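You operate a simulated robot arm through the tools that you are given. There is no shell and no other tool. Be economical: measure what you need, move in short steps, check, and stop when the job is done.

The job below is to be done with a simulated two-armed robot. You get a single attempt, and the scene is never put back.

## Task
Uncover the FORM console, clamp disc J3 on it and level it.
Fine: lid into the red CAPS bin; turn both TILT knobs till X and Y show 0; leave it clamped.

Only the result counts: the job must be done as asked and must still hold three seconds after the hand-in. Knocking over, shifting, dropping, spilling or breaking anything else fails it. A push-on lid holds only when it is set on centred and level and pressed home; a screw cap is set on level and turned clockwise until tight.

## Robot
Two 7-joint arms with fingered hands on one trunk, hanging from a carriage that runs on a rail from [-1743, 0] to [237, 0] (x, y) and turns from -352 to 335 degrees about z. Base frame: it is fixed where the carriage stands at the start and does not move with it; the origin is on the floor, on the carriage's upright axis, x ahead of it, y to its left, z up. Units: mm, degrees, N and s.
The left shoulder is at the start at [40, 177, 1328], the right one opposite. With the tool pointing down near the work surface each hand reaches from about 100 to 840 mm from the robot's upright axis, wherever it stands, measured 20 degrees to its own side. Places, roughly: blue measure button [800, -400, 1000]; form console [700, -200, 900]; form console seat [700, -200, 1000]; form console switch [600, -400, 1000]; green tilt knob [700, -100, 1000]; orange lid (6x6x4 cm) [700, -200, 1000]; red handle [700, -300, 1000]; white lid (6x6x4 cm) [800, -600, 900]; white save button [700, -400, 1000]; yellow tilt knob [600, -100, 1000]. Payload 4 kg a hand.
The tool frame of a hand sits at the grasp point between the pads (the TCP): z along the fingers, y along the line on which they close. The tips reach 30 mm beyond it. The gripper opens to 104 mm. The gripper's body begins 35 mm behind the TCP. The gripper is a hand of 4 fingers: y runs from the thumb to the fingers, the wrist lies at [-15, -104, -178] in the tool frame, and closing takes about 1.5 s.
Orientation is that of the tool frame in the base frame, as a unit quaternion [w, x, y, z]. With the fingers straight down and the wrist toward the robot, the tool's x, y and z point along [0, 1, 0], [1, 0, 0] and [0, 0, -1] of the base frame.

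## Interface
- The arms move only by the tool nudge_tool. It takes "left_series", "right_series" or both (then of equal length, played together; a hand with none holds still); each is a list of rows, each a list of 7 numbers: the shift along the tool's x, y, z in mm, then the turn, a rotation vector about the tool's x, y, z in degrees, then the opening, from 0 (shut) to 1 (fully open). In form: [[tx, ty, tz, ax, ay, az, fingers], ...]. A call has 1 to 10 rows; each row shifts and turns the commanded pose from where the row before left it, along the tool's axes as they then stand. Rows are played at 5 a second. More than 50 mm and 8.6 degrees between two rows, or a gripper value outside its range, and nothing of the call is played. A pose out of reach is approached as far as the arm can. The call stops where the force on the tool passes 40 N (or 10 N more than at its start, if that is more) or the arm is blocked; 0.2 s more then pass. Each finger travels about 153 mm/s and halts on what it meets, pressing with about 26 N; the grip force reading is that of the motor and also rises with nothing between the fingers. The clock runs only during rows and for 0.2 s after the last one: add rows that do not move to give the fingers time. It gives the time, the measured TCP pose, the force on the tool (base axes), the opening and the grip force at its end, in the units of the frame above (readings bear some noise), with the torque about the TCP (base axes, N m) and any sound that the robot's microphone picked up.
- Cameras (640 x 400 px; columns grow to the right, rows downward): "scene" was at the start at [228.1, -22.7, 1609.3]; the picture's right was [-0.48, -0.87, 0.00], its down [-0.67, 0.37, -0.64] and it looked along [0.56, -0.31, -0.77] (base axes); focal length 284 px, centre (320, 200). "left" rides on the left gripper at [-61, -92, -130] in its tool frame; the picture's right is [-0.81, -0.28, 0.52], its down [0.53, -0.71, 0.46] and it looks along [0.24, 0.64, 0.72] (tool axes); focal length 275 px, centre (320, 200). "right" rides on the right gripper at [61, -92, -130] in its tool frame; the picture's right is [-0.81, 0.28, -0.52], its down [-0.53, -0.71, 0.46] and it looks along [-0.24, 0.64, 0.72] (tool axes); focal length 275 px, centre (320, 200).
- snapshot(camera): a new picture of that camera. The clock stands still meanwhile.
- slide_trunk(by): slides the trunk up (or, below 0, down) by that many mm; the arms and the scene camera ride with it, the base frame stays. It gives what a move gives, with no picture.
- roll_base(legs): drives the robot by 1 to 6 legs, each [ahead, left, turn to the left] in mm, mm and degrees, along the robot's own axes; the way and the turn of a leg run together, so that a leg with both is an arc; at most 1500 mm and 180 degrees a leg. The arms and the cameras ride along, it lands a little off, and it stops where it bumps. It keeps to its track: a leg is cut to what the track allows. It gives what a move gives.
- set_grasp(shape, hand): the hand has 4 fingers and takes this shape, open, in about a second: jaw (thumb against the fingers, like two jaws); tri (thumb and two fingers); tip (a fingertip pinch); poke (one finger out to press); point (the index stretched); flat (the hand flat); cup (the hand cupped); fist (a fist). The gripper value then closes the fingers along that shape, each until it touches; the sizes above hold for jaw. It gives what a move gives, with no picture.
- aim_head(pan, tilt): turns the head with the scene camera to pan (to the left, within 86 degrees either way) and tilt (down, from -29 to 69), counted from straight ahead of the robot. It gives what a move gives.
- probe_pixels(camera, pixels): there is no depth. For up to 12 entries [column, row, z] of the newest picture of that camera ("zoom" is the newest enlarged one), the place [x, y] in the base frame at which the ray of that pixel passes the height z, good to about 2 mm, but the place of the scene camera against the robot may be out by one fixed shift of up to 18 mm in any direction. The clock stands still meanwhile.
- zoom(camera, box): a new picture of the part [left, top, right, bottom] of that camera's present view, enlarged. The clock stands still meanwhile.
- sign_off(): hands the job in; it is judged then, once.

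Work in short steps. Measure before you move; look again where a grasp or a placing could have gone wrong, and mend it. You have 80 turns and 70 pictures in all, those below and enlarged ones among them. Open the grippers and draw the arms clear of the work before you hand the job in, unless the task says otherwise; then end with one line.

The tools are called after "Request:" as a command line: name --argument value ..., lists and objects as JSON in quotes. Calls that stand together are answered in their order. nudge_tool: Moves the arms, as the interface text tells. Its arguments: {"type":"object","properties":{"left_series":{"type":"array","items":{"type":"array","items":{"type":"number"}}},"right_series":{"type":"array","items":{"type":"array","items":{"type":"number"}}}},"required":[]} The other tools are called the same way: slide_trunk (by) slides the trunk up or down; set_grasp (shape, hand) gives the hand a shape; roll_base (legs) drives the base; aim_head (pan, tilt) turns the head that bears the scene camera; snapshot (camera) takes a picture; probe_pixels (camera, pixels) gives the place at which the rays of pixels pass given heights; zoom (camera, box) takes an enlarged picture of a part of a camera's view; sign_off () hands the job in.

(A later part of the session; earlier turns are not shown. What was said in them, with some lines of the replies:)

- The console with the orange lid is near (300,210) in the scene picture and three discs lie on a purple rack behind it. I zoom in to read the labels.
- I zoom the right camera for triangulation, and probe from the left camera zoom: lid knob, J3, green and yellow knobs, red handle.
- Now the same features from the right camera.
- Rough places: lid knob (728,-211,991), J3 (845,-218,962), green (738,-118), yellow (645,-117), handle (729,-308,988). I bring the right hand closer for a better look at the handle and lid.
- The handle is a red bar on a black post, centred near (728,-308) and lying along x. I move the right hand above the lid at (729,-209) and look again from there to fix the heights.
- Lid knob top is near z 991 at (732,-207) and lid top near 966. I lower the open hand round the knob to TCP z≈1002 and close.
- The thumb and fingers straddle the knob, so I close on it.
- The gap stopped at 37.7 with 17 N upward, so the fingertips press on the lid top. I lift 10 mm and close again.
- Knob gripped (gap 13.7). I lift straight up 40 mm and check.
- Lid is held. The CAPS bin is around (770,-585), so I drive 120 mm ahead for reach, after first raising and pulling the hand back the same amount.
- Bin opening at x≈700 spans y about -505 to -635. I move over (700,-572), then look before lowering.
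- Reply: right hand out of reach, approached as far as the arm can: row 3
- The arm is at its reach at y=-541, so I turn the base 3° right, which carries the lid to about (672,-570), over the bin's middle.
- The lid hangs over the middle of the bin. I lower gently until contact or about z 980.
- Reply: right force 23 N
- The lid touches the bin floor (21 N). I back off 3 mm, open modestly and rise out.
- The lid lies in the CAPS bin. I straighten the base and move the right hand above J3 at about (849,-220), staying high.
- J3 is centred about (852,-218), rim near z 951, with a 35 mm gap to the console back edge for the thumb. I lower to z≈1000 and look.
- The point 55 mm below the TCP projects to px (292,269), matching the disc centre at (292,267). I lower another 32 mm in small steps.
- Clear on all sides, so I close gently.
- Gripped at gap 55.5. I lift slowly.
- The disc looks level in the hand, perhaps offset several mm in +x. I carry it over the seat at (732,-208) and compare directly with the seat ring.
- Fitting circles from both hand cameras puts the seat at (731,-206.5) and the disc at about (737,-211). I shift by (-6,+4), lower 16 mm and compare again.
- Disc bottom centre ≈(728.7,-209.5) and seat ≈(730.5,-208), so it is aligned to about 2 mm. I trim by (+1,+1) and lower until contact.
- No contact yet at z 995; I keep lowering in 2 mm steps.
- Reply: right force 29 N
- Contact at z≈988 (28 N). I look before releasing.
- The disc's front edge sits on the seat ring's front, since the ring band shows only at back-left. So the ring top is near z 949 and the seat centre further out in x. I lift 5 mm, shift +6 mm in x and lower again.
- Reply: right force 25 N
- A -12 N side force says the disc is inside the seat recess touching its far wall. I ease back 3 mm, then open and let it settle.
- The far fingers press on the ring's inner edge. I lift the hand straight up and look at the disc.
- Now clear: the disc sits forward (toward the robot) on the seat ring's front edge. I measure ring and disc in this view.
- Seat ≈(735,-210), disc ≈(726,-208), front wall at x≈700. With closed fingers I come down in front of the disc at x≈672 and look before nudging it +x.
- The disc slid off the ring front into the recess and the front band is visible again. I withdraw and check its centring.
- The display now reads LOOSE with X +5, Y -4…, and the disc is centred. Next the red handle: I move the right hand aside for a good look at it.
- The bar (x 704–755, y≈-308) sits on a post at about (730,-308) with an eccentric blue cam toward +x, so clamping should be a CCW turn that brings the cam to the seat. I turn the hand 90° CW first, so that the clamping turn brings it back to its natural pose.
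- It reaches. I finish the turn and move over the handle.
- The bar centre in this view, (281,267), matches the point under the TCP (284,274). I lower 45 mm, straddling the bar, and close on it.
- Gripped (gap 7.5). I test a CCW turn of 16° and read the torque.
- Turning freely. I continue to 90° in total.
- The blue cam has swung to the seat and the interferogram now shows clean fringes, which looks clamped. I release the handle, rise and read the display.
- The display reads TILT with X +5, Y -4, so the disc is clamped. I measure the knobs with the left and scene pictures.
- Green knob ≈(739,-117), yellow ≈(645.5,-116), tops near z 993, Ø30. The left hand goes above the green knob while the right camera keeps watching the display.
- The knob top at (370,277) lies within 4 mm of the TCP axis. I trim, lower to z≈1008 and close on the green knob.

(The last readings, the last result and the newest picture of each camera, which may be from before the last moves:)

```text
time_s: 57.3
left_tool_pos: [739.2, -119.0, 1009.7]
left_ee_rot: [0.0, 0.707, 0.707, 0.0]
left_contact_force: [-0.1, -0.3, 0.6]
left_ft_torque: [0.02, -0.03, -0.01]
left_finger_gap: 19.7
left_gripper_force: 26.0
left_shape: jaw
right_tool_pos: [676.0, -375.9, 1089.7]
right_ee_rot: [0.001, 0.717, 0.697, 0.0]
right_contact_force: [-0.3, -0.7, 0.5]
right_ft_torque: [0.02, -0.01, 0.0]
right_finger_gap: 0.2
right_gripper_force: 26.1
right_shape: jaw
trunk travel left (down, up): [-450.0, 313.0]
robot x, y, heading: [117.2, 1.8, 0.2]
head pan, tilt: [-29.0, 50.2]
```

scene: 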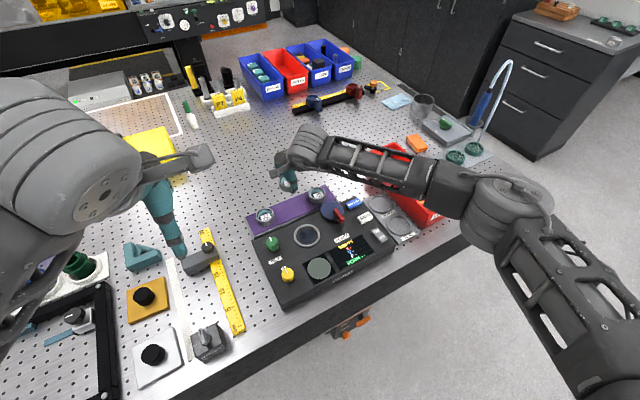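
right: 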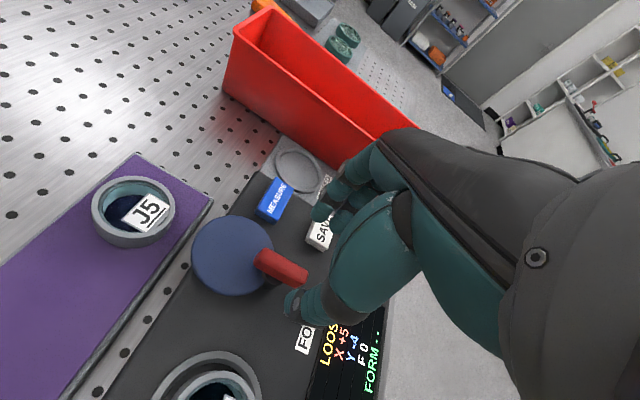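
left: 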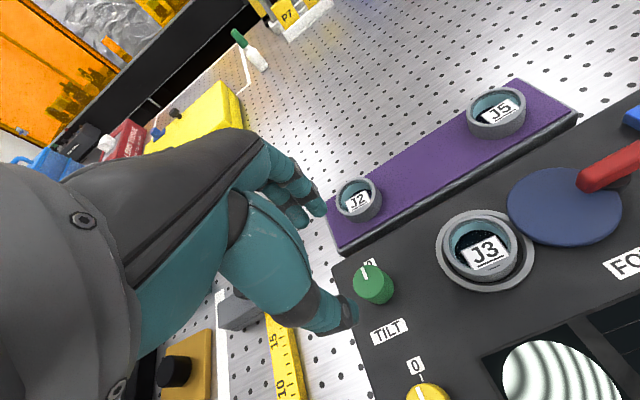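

Gripped. I turn green CW 24° and read the display with the right camera.

Request:
nudge_tool --left_series '[[0, 0, 0, 0, 0, 8, 0], [0, 0, 0, 0, 0, 8, 0], [0, 0, 0, 0, 0, 8, 0], [0, 0, 0, 0, 0, 0, 0], [0, 0, 0, 0, 0, 0, 0]]'

Request:
zoom --camera "right" --box '[40, 180, 300, 400]'

```text
time_s: 58.5
left_tool_pos: [740.0, -118.6, 1008.5]
left_ee_rot: [-0.001, 0.838, 0.545, 0.0]
left_contact_force: [-6.4, 2.9, 3.3]
left_ft_torque: [0.04, 0.16, 0.0]
left_finger_gap: 19.2
left_gripper_force: 25.7
left_shape: jaw
right_tool_pos: [675.9, -374.7, 1090.7]
right_ee_rot: [-0.001, 0.717, 0.697, -0.001]
right_contact_force: [-0.2, -0.5, -0.3]
right_ft_torque: [0.02, 0.01, 0.02]
right_finger_gap: 0.0
right_gripper_force: 26.2
right_shape: jaw
trunk travel left (down, up): [-450.0, 313.0]
robot x, y, heading: [117.5, -1.7, 0.1]
head pan, tilt: [-29.0, 50.2]
```

```text
1.82 times, centred on (170, 290) of right
```

zoom: 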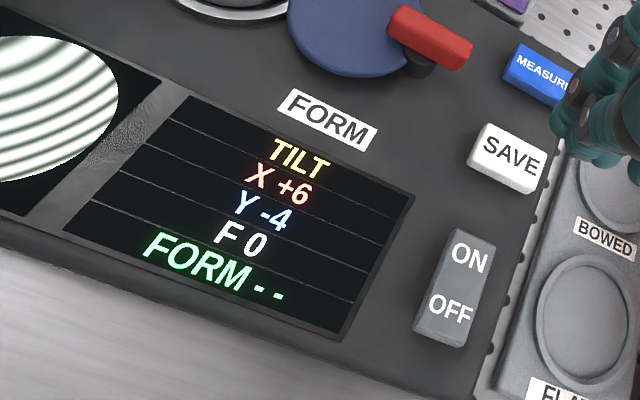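

Green CW raised X to +6, so X needs CCW. I turn green CCW 72° and read again.

Request:
nudge_tool --left_series '[[0, 0, 0, 0, 0, -8, 0], [0, 0, 0, 0, 0, -8, 0], [0, 0, 0, 0, 0, -8, 0], [0, 0, 0, 0, 0, -8, 0], [0, 0, 0, 0, 0, -8, 0], [0, 0, 0, 0, 0, -8, 0], [0, 0, 0, 0, 0, -8, 0], [0, 0, 0, 0, 0, -8, 0], [0, 0, 0, 0, 0, -8, 0], [0, 0, 0, 0, 0, 0, 0]]'

Request:
snapshot --camera "right"

```text
time_s: 60.7
left_tool_pos: [739.9, -105.0, 1016.9]
left_ee_rot: [0.0, 0.357, 0.934, 0.0]
left_contact_force: [-1.0, -0.4, 0.1]
left_ft_torque: [0.05, 0.02, 0.0]
left_finger_gap: 15.5
left_gripper_force: 25.8
left_shape: jaw
left hand out of reach, approached as far as the arm can: row 9
right_tool_pos: [676.4, -375.2, 1091.4]
right_ee_rot: [-0.001, 0.717, 0.697, 0.0]
right_contact_force: [0.4, 0.1, 0.2]
right_ft_torque: [-0.01, 0.01, -0.01]
right_finger_gap: 0.1
right_gripper_force: 26.1
right_shape: jaw
trunk travel left (down, up): [-450.0, 313.0]
robot x, y, heading: [118.2, 1.9, -0.2]
head pan, tilt: [-29.0, 50.2]
```

```text
5 pictures are left
```

right: 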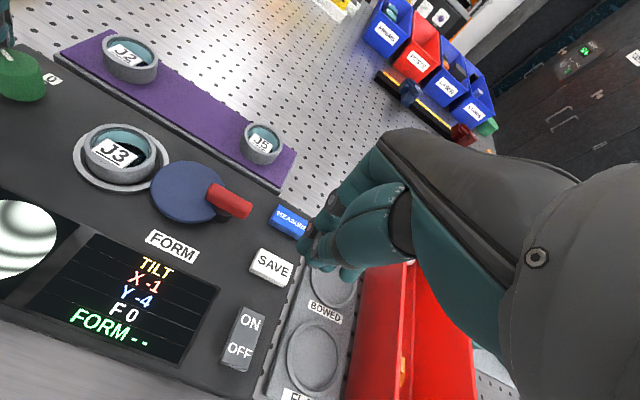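

X went from +6 to -1, about 10° per unit, though the left arm drifted out of reach at the end. I open, rotate the hand back and check its pose before regripping.

Request:
nudge_tool --left_series '[[0, 0, 0, 0, 0, 0, 0.3], [0, 0, 0, 0, 0, 0, 0.6], [0, 0, 0, 0, 0, 0, 0.6], [0, 0, -30, 0, 0, 0, 0.6], [0, 0, 0, 0, 0, 8, 0.6], [0, 0, 0, 0, 0, 8, 0.6], [0, 0, 0, 0, 0, 8, 0.6], [0, 0, 0, 0, 0, 8, 0.6], [0, 0, 0, 0, 0, 8, 0.6], [0, 0, 0, 0, 0, 8, 0.6]]'

```text
time_s: 62.9
left_tool_pos: [740.5, -105.4, 1046.5]
left_ee_rot: [0.0, 0.708, 0.706, 0.0]
left_contact_force: [0.5, 0.6, 0.2]
left_ft_torque: [0.0, -0.04, -0.03]
left_finger_gap: 61.8
left_gripper_force: 0.0
left_shape: jaw
right_tool_pos: [676.9, -374.2, 1091.2]
right_ee_rot: [0.0, 0.717, 0.697, 0.0]
right_contact_force: [-0.7, 0.2, -0.7]
right_ft_torque: [-0.02, 0.01, 0.02]
right_finger_gap: 0.4
right_gripper_force: 26.1
right_shape: jaw
trunk travel left (down, up): [-450.0, 313.0]
robot x, y, heading: [118.5, -0.8, 0.1]
head pan, tilt: [-29.0, 50.2]
```

Orientation is back to neutral. I regrip green at (740,-119,1008) and turn CW 9°.

Request:
nudge_tool --left_series '[[-13.5, 0, 20, 0, 0, 0, 0.55], [0, 0, 18.5, 0, 0, 0, 0.5], [0, 0, 0, 0, 0, 0, 0.3], [0, 0, 0, 0, 0, 0, 0], [0, 0, 0, 0, 0, 0, 0], [0, 0, 0, 0, 0, 0, 0], [0, 0, 0, 0, 0, 0, 0], [0, 0, 0, 0, 0, 4.5, 0], [0, 0, 0, 0, 0, 4.5, 0], [0, 0, 0, 0, 0, 0, 0]]'

```text
time_s: 65.1
left_tool_pos: [738.8, -118.6, 1007.3]
left_ee_rot: [-0.001, 0.76, 0.649, -0.001]
left_contact_force: [-4.1, -0.3, -0.3]
left_ft_torque: [-0.06, 0.05, 0.01]
left_finger_gap: 21.3
left_gripper_force: 25.9
left_shape: jaw
right_tool_pos: [676.8, -374.5, 1091.3]
right_ee_rot: [-0.001, 0.717, 0.697, 0.0]
right_contact_force: [-0.7, -0.4, -0.4]
right_ft_torque: [-0.01, 0.02, 0.02]
right_finger_gap: 0.0
right_gripper_force: 25.6
right_shape: jaw
trunk travel left (down, up): [-450.0, 313.0]
robot x, y, heading: [121.5, -2.0, 0.1]
head pan, tilt: [-29.0, 50.2]
```

Now to yellow: I release green, rise, rotate back and move -95 mm in x.

Request:
nudge_tool --left_series '[[0, 0, 0, 0, 0, 0, 0.3], [0, 0, 0, 0, 0, 0, 0.6], [0, 0, 0, 0, 0, 0, 0.6], [0, 0, -30, 0, 0, 0, 0.6], [0, 0, -20, 0, 0, -8, 0.6], [0, -32, 0, 0, 0, -1, 0.6], [1, -32, 0, 0, 0, 0, 0.6], [1, -31, 0, 0, 0, 0, 0.6], [0, 0, 0, 0, 0, 0, 0.6]]'

Request:
snapshot --camera "left"

```text
time_s: 67.1
left_tool_pos: [645.3, -117.4, 1058.8]
left_ee_rot: [0.001, 0.707, 0.707, 0.0]
left_contact_force: [1.1, 0.4, 0.0]
left_ft_torque: [-0.03, 0.01, 0.0]
left_finger_gap: 61.9
left_gripper_force: 0.0
left_shape: jaw
right_tool_pos: [675.4, -374.2, 1091.2]
right_ee_rot: [0.0, 0.717, 0.697, 0.0]
right_contact_force: [0.6, -0.3, -0.6]
right_ft_torque: [0.01, -0.01, 0.03]
right_finger_gap: 0.0
right_gripper_force: 26.6
right_shape: jaw
trunk travel left (down, up): [-450.0, 313.0]
robot x, y, heading: [115.7, 3.7, 0.1]
head pan, tilt: [-29.0, 50.2]
```

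```text
4 pictures are left
```

left: 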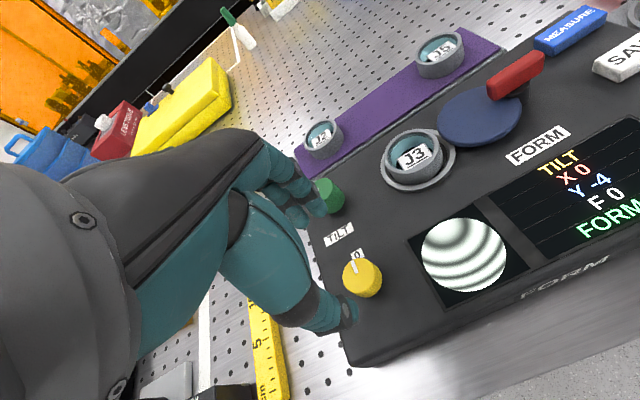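

X now shows 0. The yellow knob top at (362,272) is about 4 mm toward -y, so I trim, lower, grip and turn CW 32°.

Request:
nudge_tool --left_series '[[-3.5, -1, 25, 0, 0, 0, 0.6], [0, 0, 26, 0, 0, 0, 0.5], [0, 0, 0, 0, 0, 0, 0.3], [0, 0, 0, 0, 0, 0, 0], [0, 0, 0, 0, 0, 0, 0], [0, 0, 0, 0, 0, 0, 0], [0, 0, 0, 0, 0, 0, 0]]'

Request:
nudge_tool --left_series '[[0, 0, 0, 0, 0, 8, 0], [0, 0, 0, 0, 0, 8, 0], [0, 0, 0, 0, 0, 8, 0], [0, 0, 0, 0, 0, 8, 0], [0, 0, 0, 0, 0, 0, 0]]'

Request:
snapshot --camera "left"

```text
time_s: 68.7
left_tool_pos: [650.4, -114.9, 1008.6]
left_ee_rot: [0.001, 0.705, 0.709, 0.007]
left_contact_force: [1.7, -0.6, 3.8]
left_ft_torque: [0.02, -0.06, 0.01]
left_finger_gap: 0.0
left_gripper_force: 26.3
left_shape: jaw
right_tool_pos: [676.2, -375.6, 1092.1]
right_ee_rot: [0.0, 0.717, 0.697, 0.0]
right_contact_force: [-0.3, 0.7, 0.4]
right_ft_torque: [0.02, -0.01, -0.03]
right_finger_gap: 0.3
right_gripper_force: 26.3
right_shape: jaw
trunk travel left (down, up): [-450.0, 313.0]
robot x, y, heading: [120.9, -1.8, 0.1]
head pan, tilt: [-29.0, 50.2]
```

```text
time_s: 69.9
left_tool_pos: [642.8, -122.4, 1008.5]
left_ee_rot: [0.001, 0.875, 0.484, -0.001]
left_contact_force: [-5.6, -4.5, 14.4]
left_ft_torque: [-0.11, 0.17, 0.02]
left_finger_gap: 0.1
left_gripper_force: 26.6
left_shape: jaw
right_tool_pos: [676.9, -374.9, 1091.4]
right_ee_rot: [0.0, 0.717, 0.697, 0.0]
right_contact_force: [0.2, -0.6, -0.7]
right_ft_torque: [-0.02, 0.02, 0.02]
right_finger_gap: 0.0
right_gripper_force: 26.5
right_shape: jaw
trunk travel left (down, up): [-450.0, 313.0]
robot x, y, heading: [115.3, -0.8, 0.3]
head pan, tilt: [-29.0, 50.2]
```

```text
3 pictures are left
```

left: 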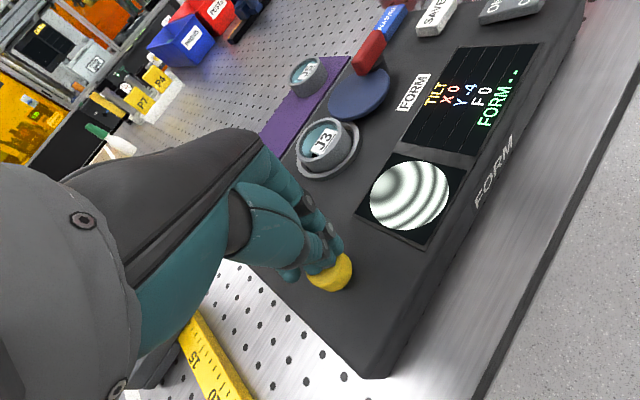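

The fingers closed above the yellow knob, so its top is lower, near z 973. That puts its centre near (653,-118.5). I open, rise, rotate back and regrip about 12 mm lower.

Request:
nudge_tool --left_series '[[0, 0, -10, 0, 0, 0, 0], [0, 0, -20, 0, 0, -8, 0.3], [0, 0, 0, 0, 0, -8, 0.6], [0, 0, 0, 0, 0, -8, 0.6], [0, 0, 0, 0, 0, -8, 0.6], [0, 0, 0, 0, 0, 0, 0.6]]'

```text
time_s: 71.5
left_tool_pos: [665.7, -71.4, 1018.7]
left_ee_rot: [-0.023, 0.69, 0.723, 0.039]
left_contact_force: [0.9, 0.6, 0.5]
left_ft_torque: [0.02, 0.0, 0.0]
left_finger_gap: 62.1
left_gripper_force: 0.0
left_shape: jaw
right_tool_pos: [676.7, -373.9, 1090.7]
right_ee_rot: [0.0, 0.718, 0.696, 0.0]
right_contact_force: [0.6, 0.7, -0.1]
right_ft_torque: [-0.01, 0.02, 0.01]
right_finger_gap: 0.0
right_gripper_force: 26.1
right_shape: jaw
trunk travel left (down, up): [-450.0, 313.0]
robot x, y, heading: [120.4, 0.6, 0.1]
head pan, tilt: [-29.0, 50.2]
stopped in row 6 (left hand): the arm was blocked; the commanded pose is now the measured one
```

The arm was blocked and ended off at (666,-71,1019). I rise first and see whether it recovers.

Request:
nudge_tool --left_series '[[0, 0, -15, 0, 0, 0, 0.6], [0, 0, -20, 0, 0, 0, 0.6], [0, 0, -20, 0, 0, 0, 0.6], [0, 0, 0, 0, 0, 0, 0.6]]'

```text
time_s: 72.7
left_tool_pos: [674.1, -45.7, 1057.1]
left_ee_rot: [-0.042, 0.678, 0.732, 0.06]
left_contact_force: [0.7, 0.4, 0.0]
left_ft_torque: [0.02, 0.0, -0.01]
left_finger_gap: 61.9
left_gripper_force: 0.1
left_shape: jaw
right_tool_pos: [676.9, -375.1, 1090.0]
right_ee_rot: [-0.001, 0.717, 0.697, 0.0]
right_contact_force: [-0.6, -0.9, -0.3]
right_ft_torque: [0.02, 0.02, 0.01]
right_finger_gap: 0.0
right_gripper_force: 25.9
right_shape: jaw
trunk travel left (down, up): [-450.0, 313.0]
robot x, y, heading: [120.0, -0.0, -0.0]
head pan, tilt: [-29.0, 50.2]
stopped in row 4 (left hand): the arm was blocked; the commanded pose is now the measured one
```

Still drifting; the left elbow probably hits the trunk. I pull the left hand away outward and up; the right hand can do the yellow knob.

Request:
nudge_tool --left_series '[[25, 0, -20, 0, 0, 0, 0.6], [25, 0, -30, 0, 0, 0, 0.6], [25, 0, -30, 0, 0, 0, 0.6], [25, 0, -30, 0, 0, 0, 0.6], [0, 0, 0, 0, 0, 0, 0.6]]'

```text
time_s: 73.9
left_tool_pos: [663.5, 35.4, 1181.4]
left_ee_rot: [-0.041, 0.679, 0.731, 0.058]
left_contact_force: [0.3, -0.4, 0.5]
left_ft_torque: [0.02, 0.02, -0.02]
left_finger_gap: 62.3
left_gripper_force: 0.0
left_shape: jaw
right_tool_pos: [676.6, -374.8, 1089.2]
right_ee_rot: [0.0, 0.717, 0.697, 0.001]
right_contact_force: [0.6, 0.4, -0.2]
right_ft_torque: [-0.01, 0.0, -0.01]
right_finger_gap: 0.0
right_gripper_force: 26.1
right_shape: jaw
trunk travel left (down, up): [-450.0, 313.0]
robot x, y, heading: [122.1, -0.6, -0.3]
head pan, tilt: [-29.0, 50.2]
```

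The left hand is free again. I park it higher and further left, then bring the right hand over the yellow knob at (653,-118).

Request:
nudge_tool --left_series '[[30, -5, -20, 0, 0, 0, 0.6], [30, -5, -20, 0, 0, 0, 0.6], [30, -5, -20, 0, 0, 0, 0.6], [30, -5, -20, 0, 0, 0, 0.6], [0, 0, 0, 0, 0, 0, 0.6]]'

Request:
nudge_tool --right_series '[[42.6, -5.1, 0, 0, 0, 0, 0.3], [42.6, -5.1, 0, 0, 0, 0, 0.6], [42.6, -5.1, 0, 0, 0, 0, 0.6], [42.6, -5.1, 0, 0, 0, 0, 0.6], [42.6, -5.1, 0, 0, 0, 0, 0.6], [42.6, -5.1, 0, 0, 0, 0, 0.6], [0, 0, 0, 0, 0, 0, 0.6]]'

```text
time_s: 75.1
left_tool_pos: [658.2, 154.5, 1250.7]
left_ee_rot: [-0.049, 0.672, 0.735, 0.069]
left_contact_force: [-0.1, 0.1, -0.2]
left_ft_torque: [-0.03, -0.03, 0.02]
left_finger_gap: 62.3
left_gripper_force: 0.0
left_shape: jaw
left hand out of reach, approached as far as the arm can: row 3, 4
right_tool_pos: [676.6, -374.6, 1090.7]
right_ee_rot: [-0.001, 0.717, 0.697, -0.001]
right_contact_force: [0.5, 0.5, 0.0]
right_ft_torque: [0.0, 0.0, 0.03]
right_finger_gap: 0.0
right_gripper_force: 26.3
right_shape: jaw
trunk travel left (down, up): [-450.0, 313.0]
robot x, y, heading: [117.3, 2.3, 0.0]
head pan, tilt: [-29.0, 50.2]
```

```text
time_s: 76.7
left_tool_pos: [657.3, 153.4, 1251.6]
left_ee_rot: [-0.045, 0.672, 0.736, 0.068]
left_contact_force: [-0.2, 0.3, -0.1]
left_ft_torque: [-0.02, 0.0, 0.01]
left_finger_gap: 62.0
left_gripper_force: 0.1
left_shape: jaw
right_tool_pos: [653.3, -117.9, 1091.4]
right_ee_rot: [0.0, 0.717, 0.697, 0.0]
right_contact_force: [0.1, 0.1, -0.5]
right_ft_torque: [0.01, 0.05, 0.01]
right_finger_gap: 62.1
right_gripper_force: 0.1
right_shape: jaw
trunk travel left (down, up): [-450.0, 313.0]
robot x, y, heading: [122.0, -3.5, 0.0]
head pan, tilt: [-29.0, 50.2]
```

In place. I lower to z≈997 and close on yellow.

Request:
nudge_tool --right_series '[[0, 0, 35, 0, 0, 0, 0.6], [0, 0, 35, 0, 0, 0, 0.6], [0, 0, 18, 0, 0, 0, 0.55], [0, 0, 6, 0, 0, 0, 0.5], [0, 0, 0, 0, 0, 0, 0.3], [0, 0, 0, 0, 0, 0, 0.1], [0, 0, 0, 0, 0, 0, 0], [0, 0, 0, 0, 0, 0, 0], [0, 0, 0, 0, 0, 0, 0]]'

```text
time_s: 78.7
left_tool_pos: [656.3, 155.0, 1252.2]
left_ee_rot: [-0.046, 0.672, 0.736, 0.068]
left_contact_force: [0.8, 0.9, 0.9]
left_ft_torque: [0.01, 0.01, 0.04]
left_finger_gap: 62.2
left_gripper_force: 0.1
left_shape: jaw
right_tool_pos: [651.0, -116.8, 996.1]
right_ee_rot: [-0.001, 0.716, 0.698, 0.0]
right_contact_force: [-8.9, 1.5, 4.2]
right_ft_torque: [0.02, 0.26, 0.0]
right_finger_gap: 14.2
right_gripper_force: 26.0
right_shape: jaw
trunk travel left (down, up): [-450.0, 313.0]
robot x, y, heading: [119.8, -2.3, -0.1]
head pan, tilt: [-29.0, 50.2]
```

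Gap 14 with -9 N in x means I'm slightly off centre. I reopen, shift -3 mm in x, go 4 mm lower and regrip.

Request:
nudge_tool --right_series '[[0, 0, 0, 0, 0, 0, 0.3], [0, -3, 0, 0, 0, 0, 0.5], [0, 0, 4, 0, 0, 0, 0.5], [0, 0, 0, 0, 0, 0, 0.3], [0, 0, 0, 0, 0, 0, 0.1], [0, 0, 0, 0, 0, 0, 0], [0, 0, 0, 0, 0, 0, 0], [0, 0, 0, 0, 0, 0, 0], [0, 0, 0, 0, 0, 0, 0]]'

```text
time_s: 80.7
left_tool_pos: [657.2, 152.6, 1251.8]
left_ee_rot: [-0.046, 0.672, 0.736, 0.068]
left_contact_force: [0.6, -0.3, 0.8]
left_ft_torque: [0.05, -0.01, -0.02]
left_finger_gap: 61.9
left_gripper_force: 0.0
left_shape: jaw
right_tool_pos: [649.0, -118.6, 992.8]
right_ee_rot: [0.0, 0.717, 0.697, -0.001]
right_contact_force: [-6.1, 0.5, 0.6]
right_ft_torque: [-0.01, 0.12, -0.02]
right_finger_gap: 18.5
right_gripper_force: 26.1
right_shape: jaw
trunk travel left (down, up): [-450.0, 313.0]
robot x, y, heading: [120.1, -1.6, -0.1]
head pan, tilt: [-29.0, 50.2]
```

A good grip now (18.5). I turn yellow CW 40° and read the display with the scene camera while still holding.

Request:
nudge_tool --right_series '[[0, 0, 0, 0, 0, 8, 0], [0, 0, 0, 0, 0, 8, 0], [0, 0, 0, 0, 0, 8, 0], [0, 0, 0, 0, 0, 8, 0], [0, 0, 0, 0, 0, 8, 0], [0, 0, 0, 0, 0, 0, 0]]'

```text
time_s: 82.1
left_tool_pos: [655.6, 156.1, 1251.9]
left_ee_rot: [-0.046, 0.672, 0.736, 0.069]
left_contact_force: [-0.4, 0.4, -0.1]
left_ft_torque: [-0.02, 0.01, 0.03]
left_finger_gap: 62.2
left_gripper_force: 0.0
left_shape: jaw
right_tool_pos: [647.7, -118.8, 991.8]
right_ee_rot: [-0.001, 0.913, 0.409, -0.001]
right_contact_force: [-9.5, 2.1, 1.3]
right_ft_torque: [0.03, 0.22, -0.04]
right_finger_gap: 18.3
right_gripper_force: 26.0
right_shape: jaw
trunk travel left (down, up): [-450.0, 313.0]
robot x, y, heading: [117.0, -1.4, 0.1]
head pan, tilt: [-29.0, 50.2]
```

I release, withdraw to the earlier clear spot and read the display with one scene zoom.

Request:
nudge_tool --right_series '[[0, 0, 0, 0, 0, 0, 0.3], [0, 0, 0, 0, 0, 0, 0.6], [0, 0, 0, 0, 0, 0, 0.6], [0, 0, -40, 0, 0, 0, 0.6], [0, 0, -45, 0, 0, 0, 0.6], [0, 0, -14, 0, 0, -8, 0.6], [0, 0, 0, 0, 0, -8, 0.6], [0, 0, 0, 0, 0, -8, 0.6], [0, 0, 0, 0, 0, -8, 0.6], [0, 0, 0, 0, 0, -8, 0.6]]'

Request:
nudge_tool --right_series '[[-43, 5, 0, 0, 0, 0, 0.6], [-43, 5, 0, 0, 0, 0, 0.6], [-43, 5, 0, 0, 0, 0, 0.6], [-43, 5, 0, 0, 0, 0, 0.6], [-43, 5, 0, 0, 0, 0, 0.6], [-43, 5, 0, 0, 0, 0, 0.6], [0, 0, 0, 0, 0, 0, 0.6]]'

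Request:
zoom --camera "scene" --box '[250, 190, 390, 300]'

```text
time_s: 84.3
left_tool_pos: [657.2, 153.8, 1251.8]
left_ee_rot: [-0.045, 0.672, 0.736, 0.068]
left_contact_force: [-0.4, -0.8, -0.4]
left_ft_torque: [0.01, 0.01, 0.02]
left_finger_gap: 62.1
left_gripper_force: 0.1
left_shape: jaw
right_tool_pos: [649.7, -118.5, 1091.5]
right_ee_rot: [0.0, 0.716, 0.698, 0.0]
right_contact_force: [0.5, -0.1, 0.1]
right_ft_torque: [-0.02, 0.05, 0.02]
right_finger_gap: 62.1
right_gripper_force: 0.0
right_shape: jaw
trunk travel left (down, up): [-450.0, 313.0]
robot x, y, heading: [119.1, 1.1, -0.1]
head pan, tilt: [-29.0, 50.2]
```

```text
time_s: 85.9
left_tool_pos: [656.9, 154.2, 1252.9]
left_ee_rot: [-0.045, 0.671, 0.737, 0.068]
left_contact_force: [0.1, -0.5, 0.1]
left_ft_torque: [0.0, -0.02, -0.01]
left_finger_gap: 62.2
left_gripper_force: 0.1
left_shape: jaw
right_tool_pos: [673.5, -379.0, 1093.8]
right_ee_rot: [0.001, 0.717, 0.697, 0.0]
right_contact_force: [-0.3, -0.2, 0.0]
right_ft_torque: [0.01, 0.0, -0.02]
right_finger_gap: 61.9
right_gripper_force: 0.0
right_shape: jaw
trunk travel left (down, up): [-450.0, 313.0]
robot x, y, heading: [122.5, -1.6, 0.1]
head pan, tilt: [-29.0, 50.2]
```

```text
3.64 times, centred on (320, 245) of scene
```

zoom: 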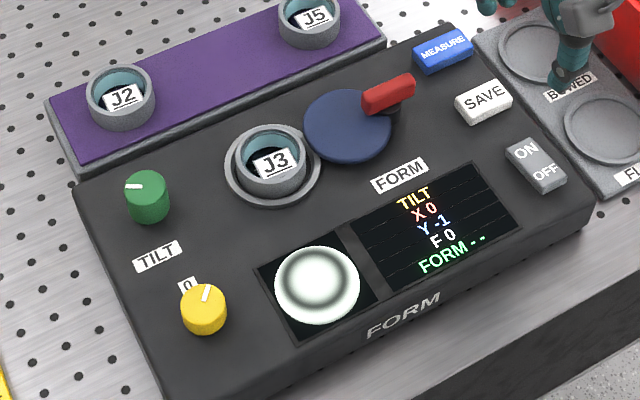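

Y is now -1 and X 0, and CW is the right direction. I regrip yellow at (649,-118.5,992) and turn 10° more.

Request:
nudge_tool --right_series '[[43.3, -5.3, 0, 0, 0, 0, 0.6], [43.3, -5.3, 0, 0, 0, 0, 0.6], [43.3, -5.3, 0, 0, 0, 0, 0.6], [43.3, -5.3, 0, 0, 0, 0, 0.6], [43.3, -5.3, 0, 0, 0, 0, 0.6], [43.3, -5.3, 0, 0, 0, 0, 0.6], [0, 0, 0, 0, 0, 0, 0.6]]'

Request:
nudge_tool --right_series '[[0, 0, 40, 0, 0, 0, 0.55], [0, 0, 35, 0, 0, 0, 0.5], [0, 0, 20, 0, 0, 0, 0.5], [0, 0, 6, 0, 0, 0, 0.5], [0, 0, 0, 0, 0, 0, 0.3], [0, 0, 0, 0, 0, 0, 0.1], [0, 0, 0, 0, 0, 0, 0], [0, 0, 0, 0, 0, 0, 0], [0, 0, 0, 0, 0, 0, 0]]'

```text
time_s: 87.5
left_tool_pos: [656.6, 153.8, 1251.6]
left_ee_rot: [-0.045, 0.672, 0.736, 0.069]
left_contact_force: [-0.6, 1.1, -0.7]
left_ft_torque: [0.01, 0.0, 0.02]
left_finger_gap: 62.2
left_gripper_force: 0.1
left_shape: jaw
right_tool_pos: [647.7, -116.7, 1092.9]
right_ee_rot: [0.0, 0.717, 0.697, 0.0]
right_contact_force: [-0.8, -0.2, -0.1]
right_ft_torque: [-0.01, 0.02, -0.01]
right_finger_gap: 61.9
right_gripper_force: 0.1
right_shape: jaw
trunk travel left (down, up): [-450.0, 313.0]
robot x, y, heading: [119.5, -1.9, 0.0]
head pan, tilt: [-29.0, 50.2]
```

```text
time_s: 89.5
left_tool_pos: [656.8, 154.3, 1251.6]
left_ee_rot: [-0.046, 0.671, 0.737, 0.068]
left_contact_force: [-0.5, -0.1, -0.3]
left_ft_torque: [0.0, -0.01, -0.02]
left_finger_gap: 62.2
left_gripper_force: 0.0
left_shape: jaw
right_tool_pos: [647.2, -114.5, 989.4]
right_ee_rot: [0.0, 0.717, 0.697, 0.0]
right_contact_force: [-3.7, 1.4, 1.8]
right_ft_torque: [0.03, 0.06, -0.01]
right_finger_gap: 19.4
right_gripper_force: 25.8
right_shape: jaw
trunk travel left (down, up): [-450.0, 313.0]
robot x, y, heading: [119.1, 2.8, 0.1]
head pan, tilt: [-29.0, 50.2]
5 turns are left
```

Gripped (19.4). I turn 10° CW, release, withdraw and read.

Request:
nudge_tool --right_series '[[0, 0, 0, 0, 0, 5, 0], [0, 0, 0, 0, 0, 5, 0], [0, 0, 0, 0, 0, 0, 0], [0, 0, 0, 0, 0, 0, 0.3], [0, 0, 0, 0, 0, 0, 0.6], [0, 0, 0, 0, 0, 0, 0.6], [0, 0, -40, 0, 0, 0, 0.6], [0, 0, -45, 0, 0, 0, 0.6], [0, 0, -17, 0, 0, -5, 0.6], [0, 0, 0, 0, 0, -5, 0.6]]'

Request:
nudge_tool --right_series '[[-43, 5, 0, 0, 0, 0, 0.6], [-43, 5, 0, 0, 0, 0, 0.6], [-43, 5, 0, 0, 0, 0, 0.6], [-43, 5, 0, 0, 0, 0, 0.6], [-43, 5, 0, 0, 0, 0, 0.6], [-43, 5, 0, 0, 0, 0, 0.6], [0, 0, 0, 0, 0, 0, 0.6]]'

Request:
zoom --camera "scene" --box '[250, 190, 390, 300]'

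```text
time_s: 91.7
left_tool_pos: [659.0, 154.9, 1253.6]
left_ee_rot: [-0.045, 0.672, 0.736, 0.068]
left_contact_force: [0.1, 0.3, 0.4]
left_ft_torque: [-0.01, 0.03, 0.01]
left_finger_gap: 62.1
left_gripper_force: 0.0
left_shape: jaw
right_tool_pos: [647.8, -116.4, 1091.4]
right_ee_rot: [-0.001, 0.717, 0.698, 0.0]
right_contact_force: [0.6, -0.8, -0.9]
right_ft_torque: [-0.01, -0.03, 0.0]
right_finger_gap: 62.2
right_gripper_force: 0.1
right_shape: jaw
trunk travel left (down, up): [-450.0, 313.0]
robot x, y, heading: [120.3, -1.4, -0.3]
head pan, tilt: [-29.0, 50.2]
```

```text
time_s: 93.3
left_tool_pos: [657.9, 155.8, 1253.2]
left_ee_rot: [-0.046, 0.672, 0.736, 0.069]
left_contact_force: [0.6, -0.8, 0.1]
left_ft_torque: [-0.01, 0.01, 0.0]
left_finger_gap: 62.4
left_gripper_force: 0.0
left_shape: jaw
right_tool_pos: [670.4, -375.1, 1092.9]
right_ee_rot: [0.0, 0.717, 0.697, 0.0]
right_contact_force: [-0.4, -0.5, -0.9]
right_ft_torque: [0.01, 0.03, 0.05]
right_finger_gap: 62.3
right_gripper_force: 0.1
right_shape: jaw
trunk travel left (down, up): [-450.0, 313.0]
robot x, y, heading: [119.6, 3.0, -0.1]
head pan, tilt: [-29.0, 50.2]
```

```text
3.64 times, centred on (320, 245) of scene
4 turns are left
```

zoom: 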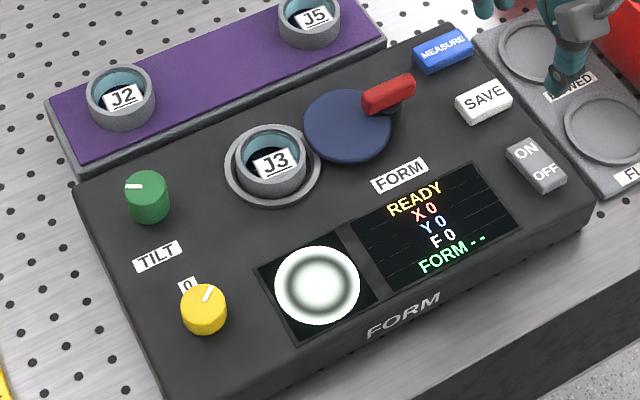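

The display shows READY with X 0 and Y 0. The disc is clamped, the lid is in the CAPS bin, and both hands are open and clear, so I hand in.

Request:
sign_off

```text
The job is handed in.
```

The FORM console is uncovered with its orange lid in the red CAPS bin, and disc J3 is clamped on the seat; the display read READY with X 0 and Y 0 just before I handed in.
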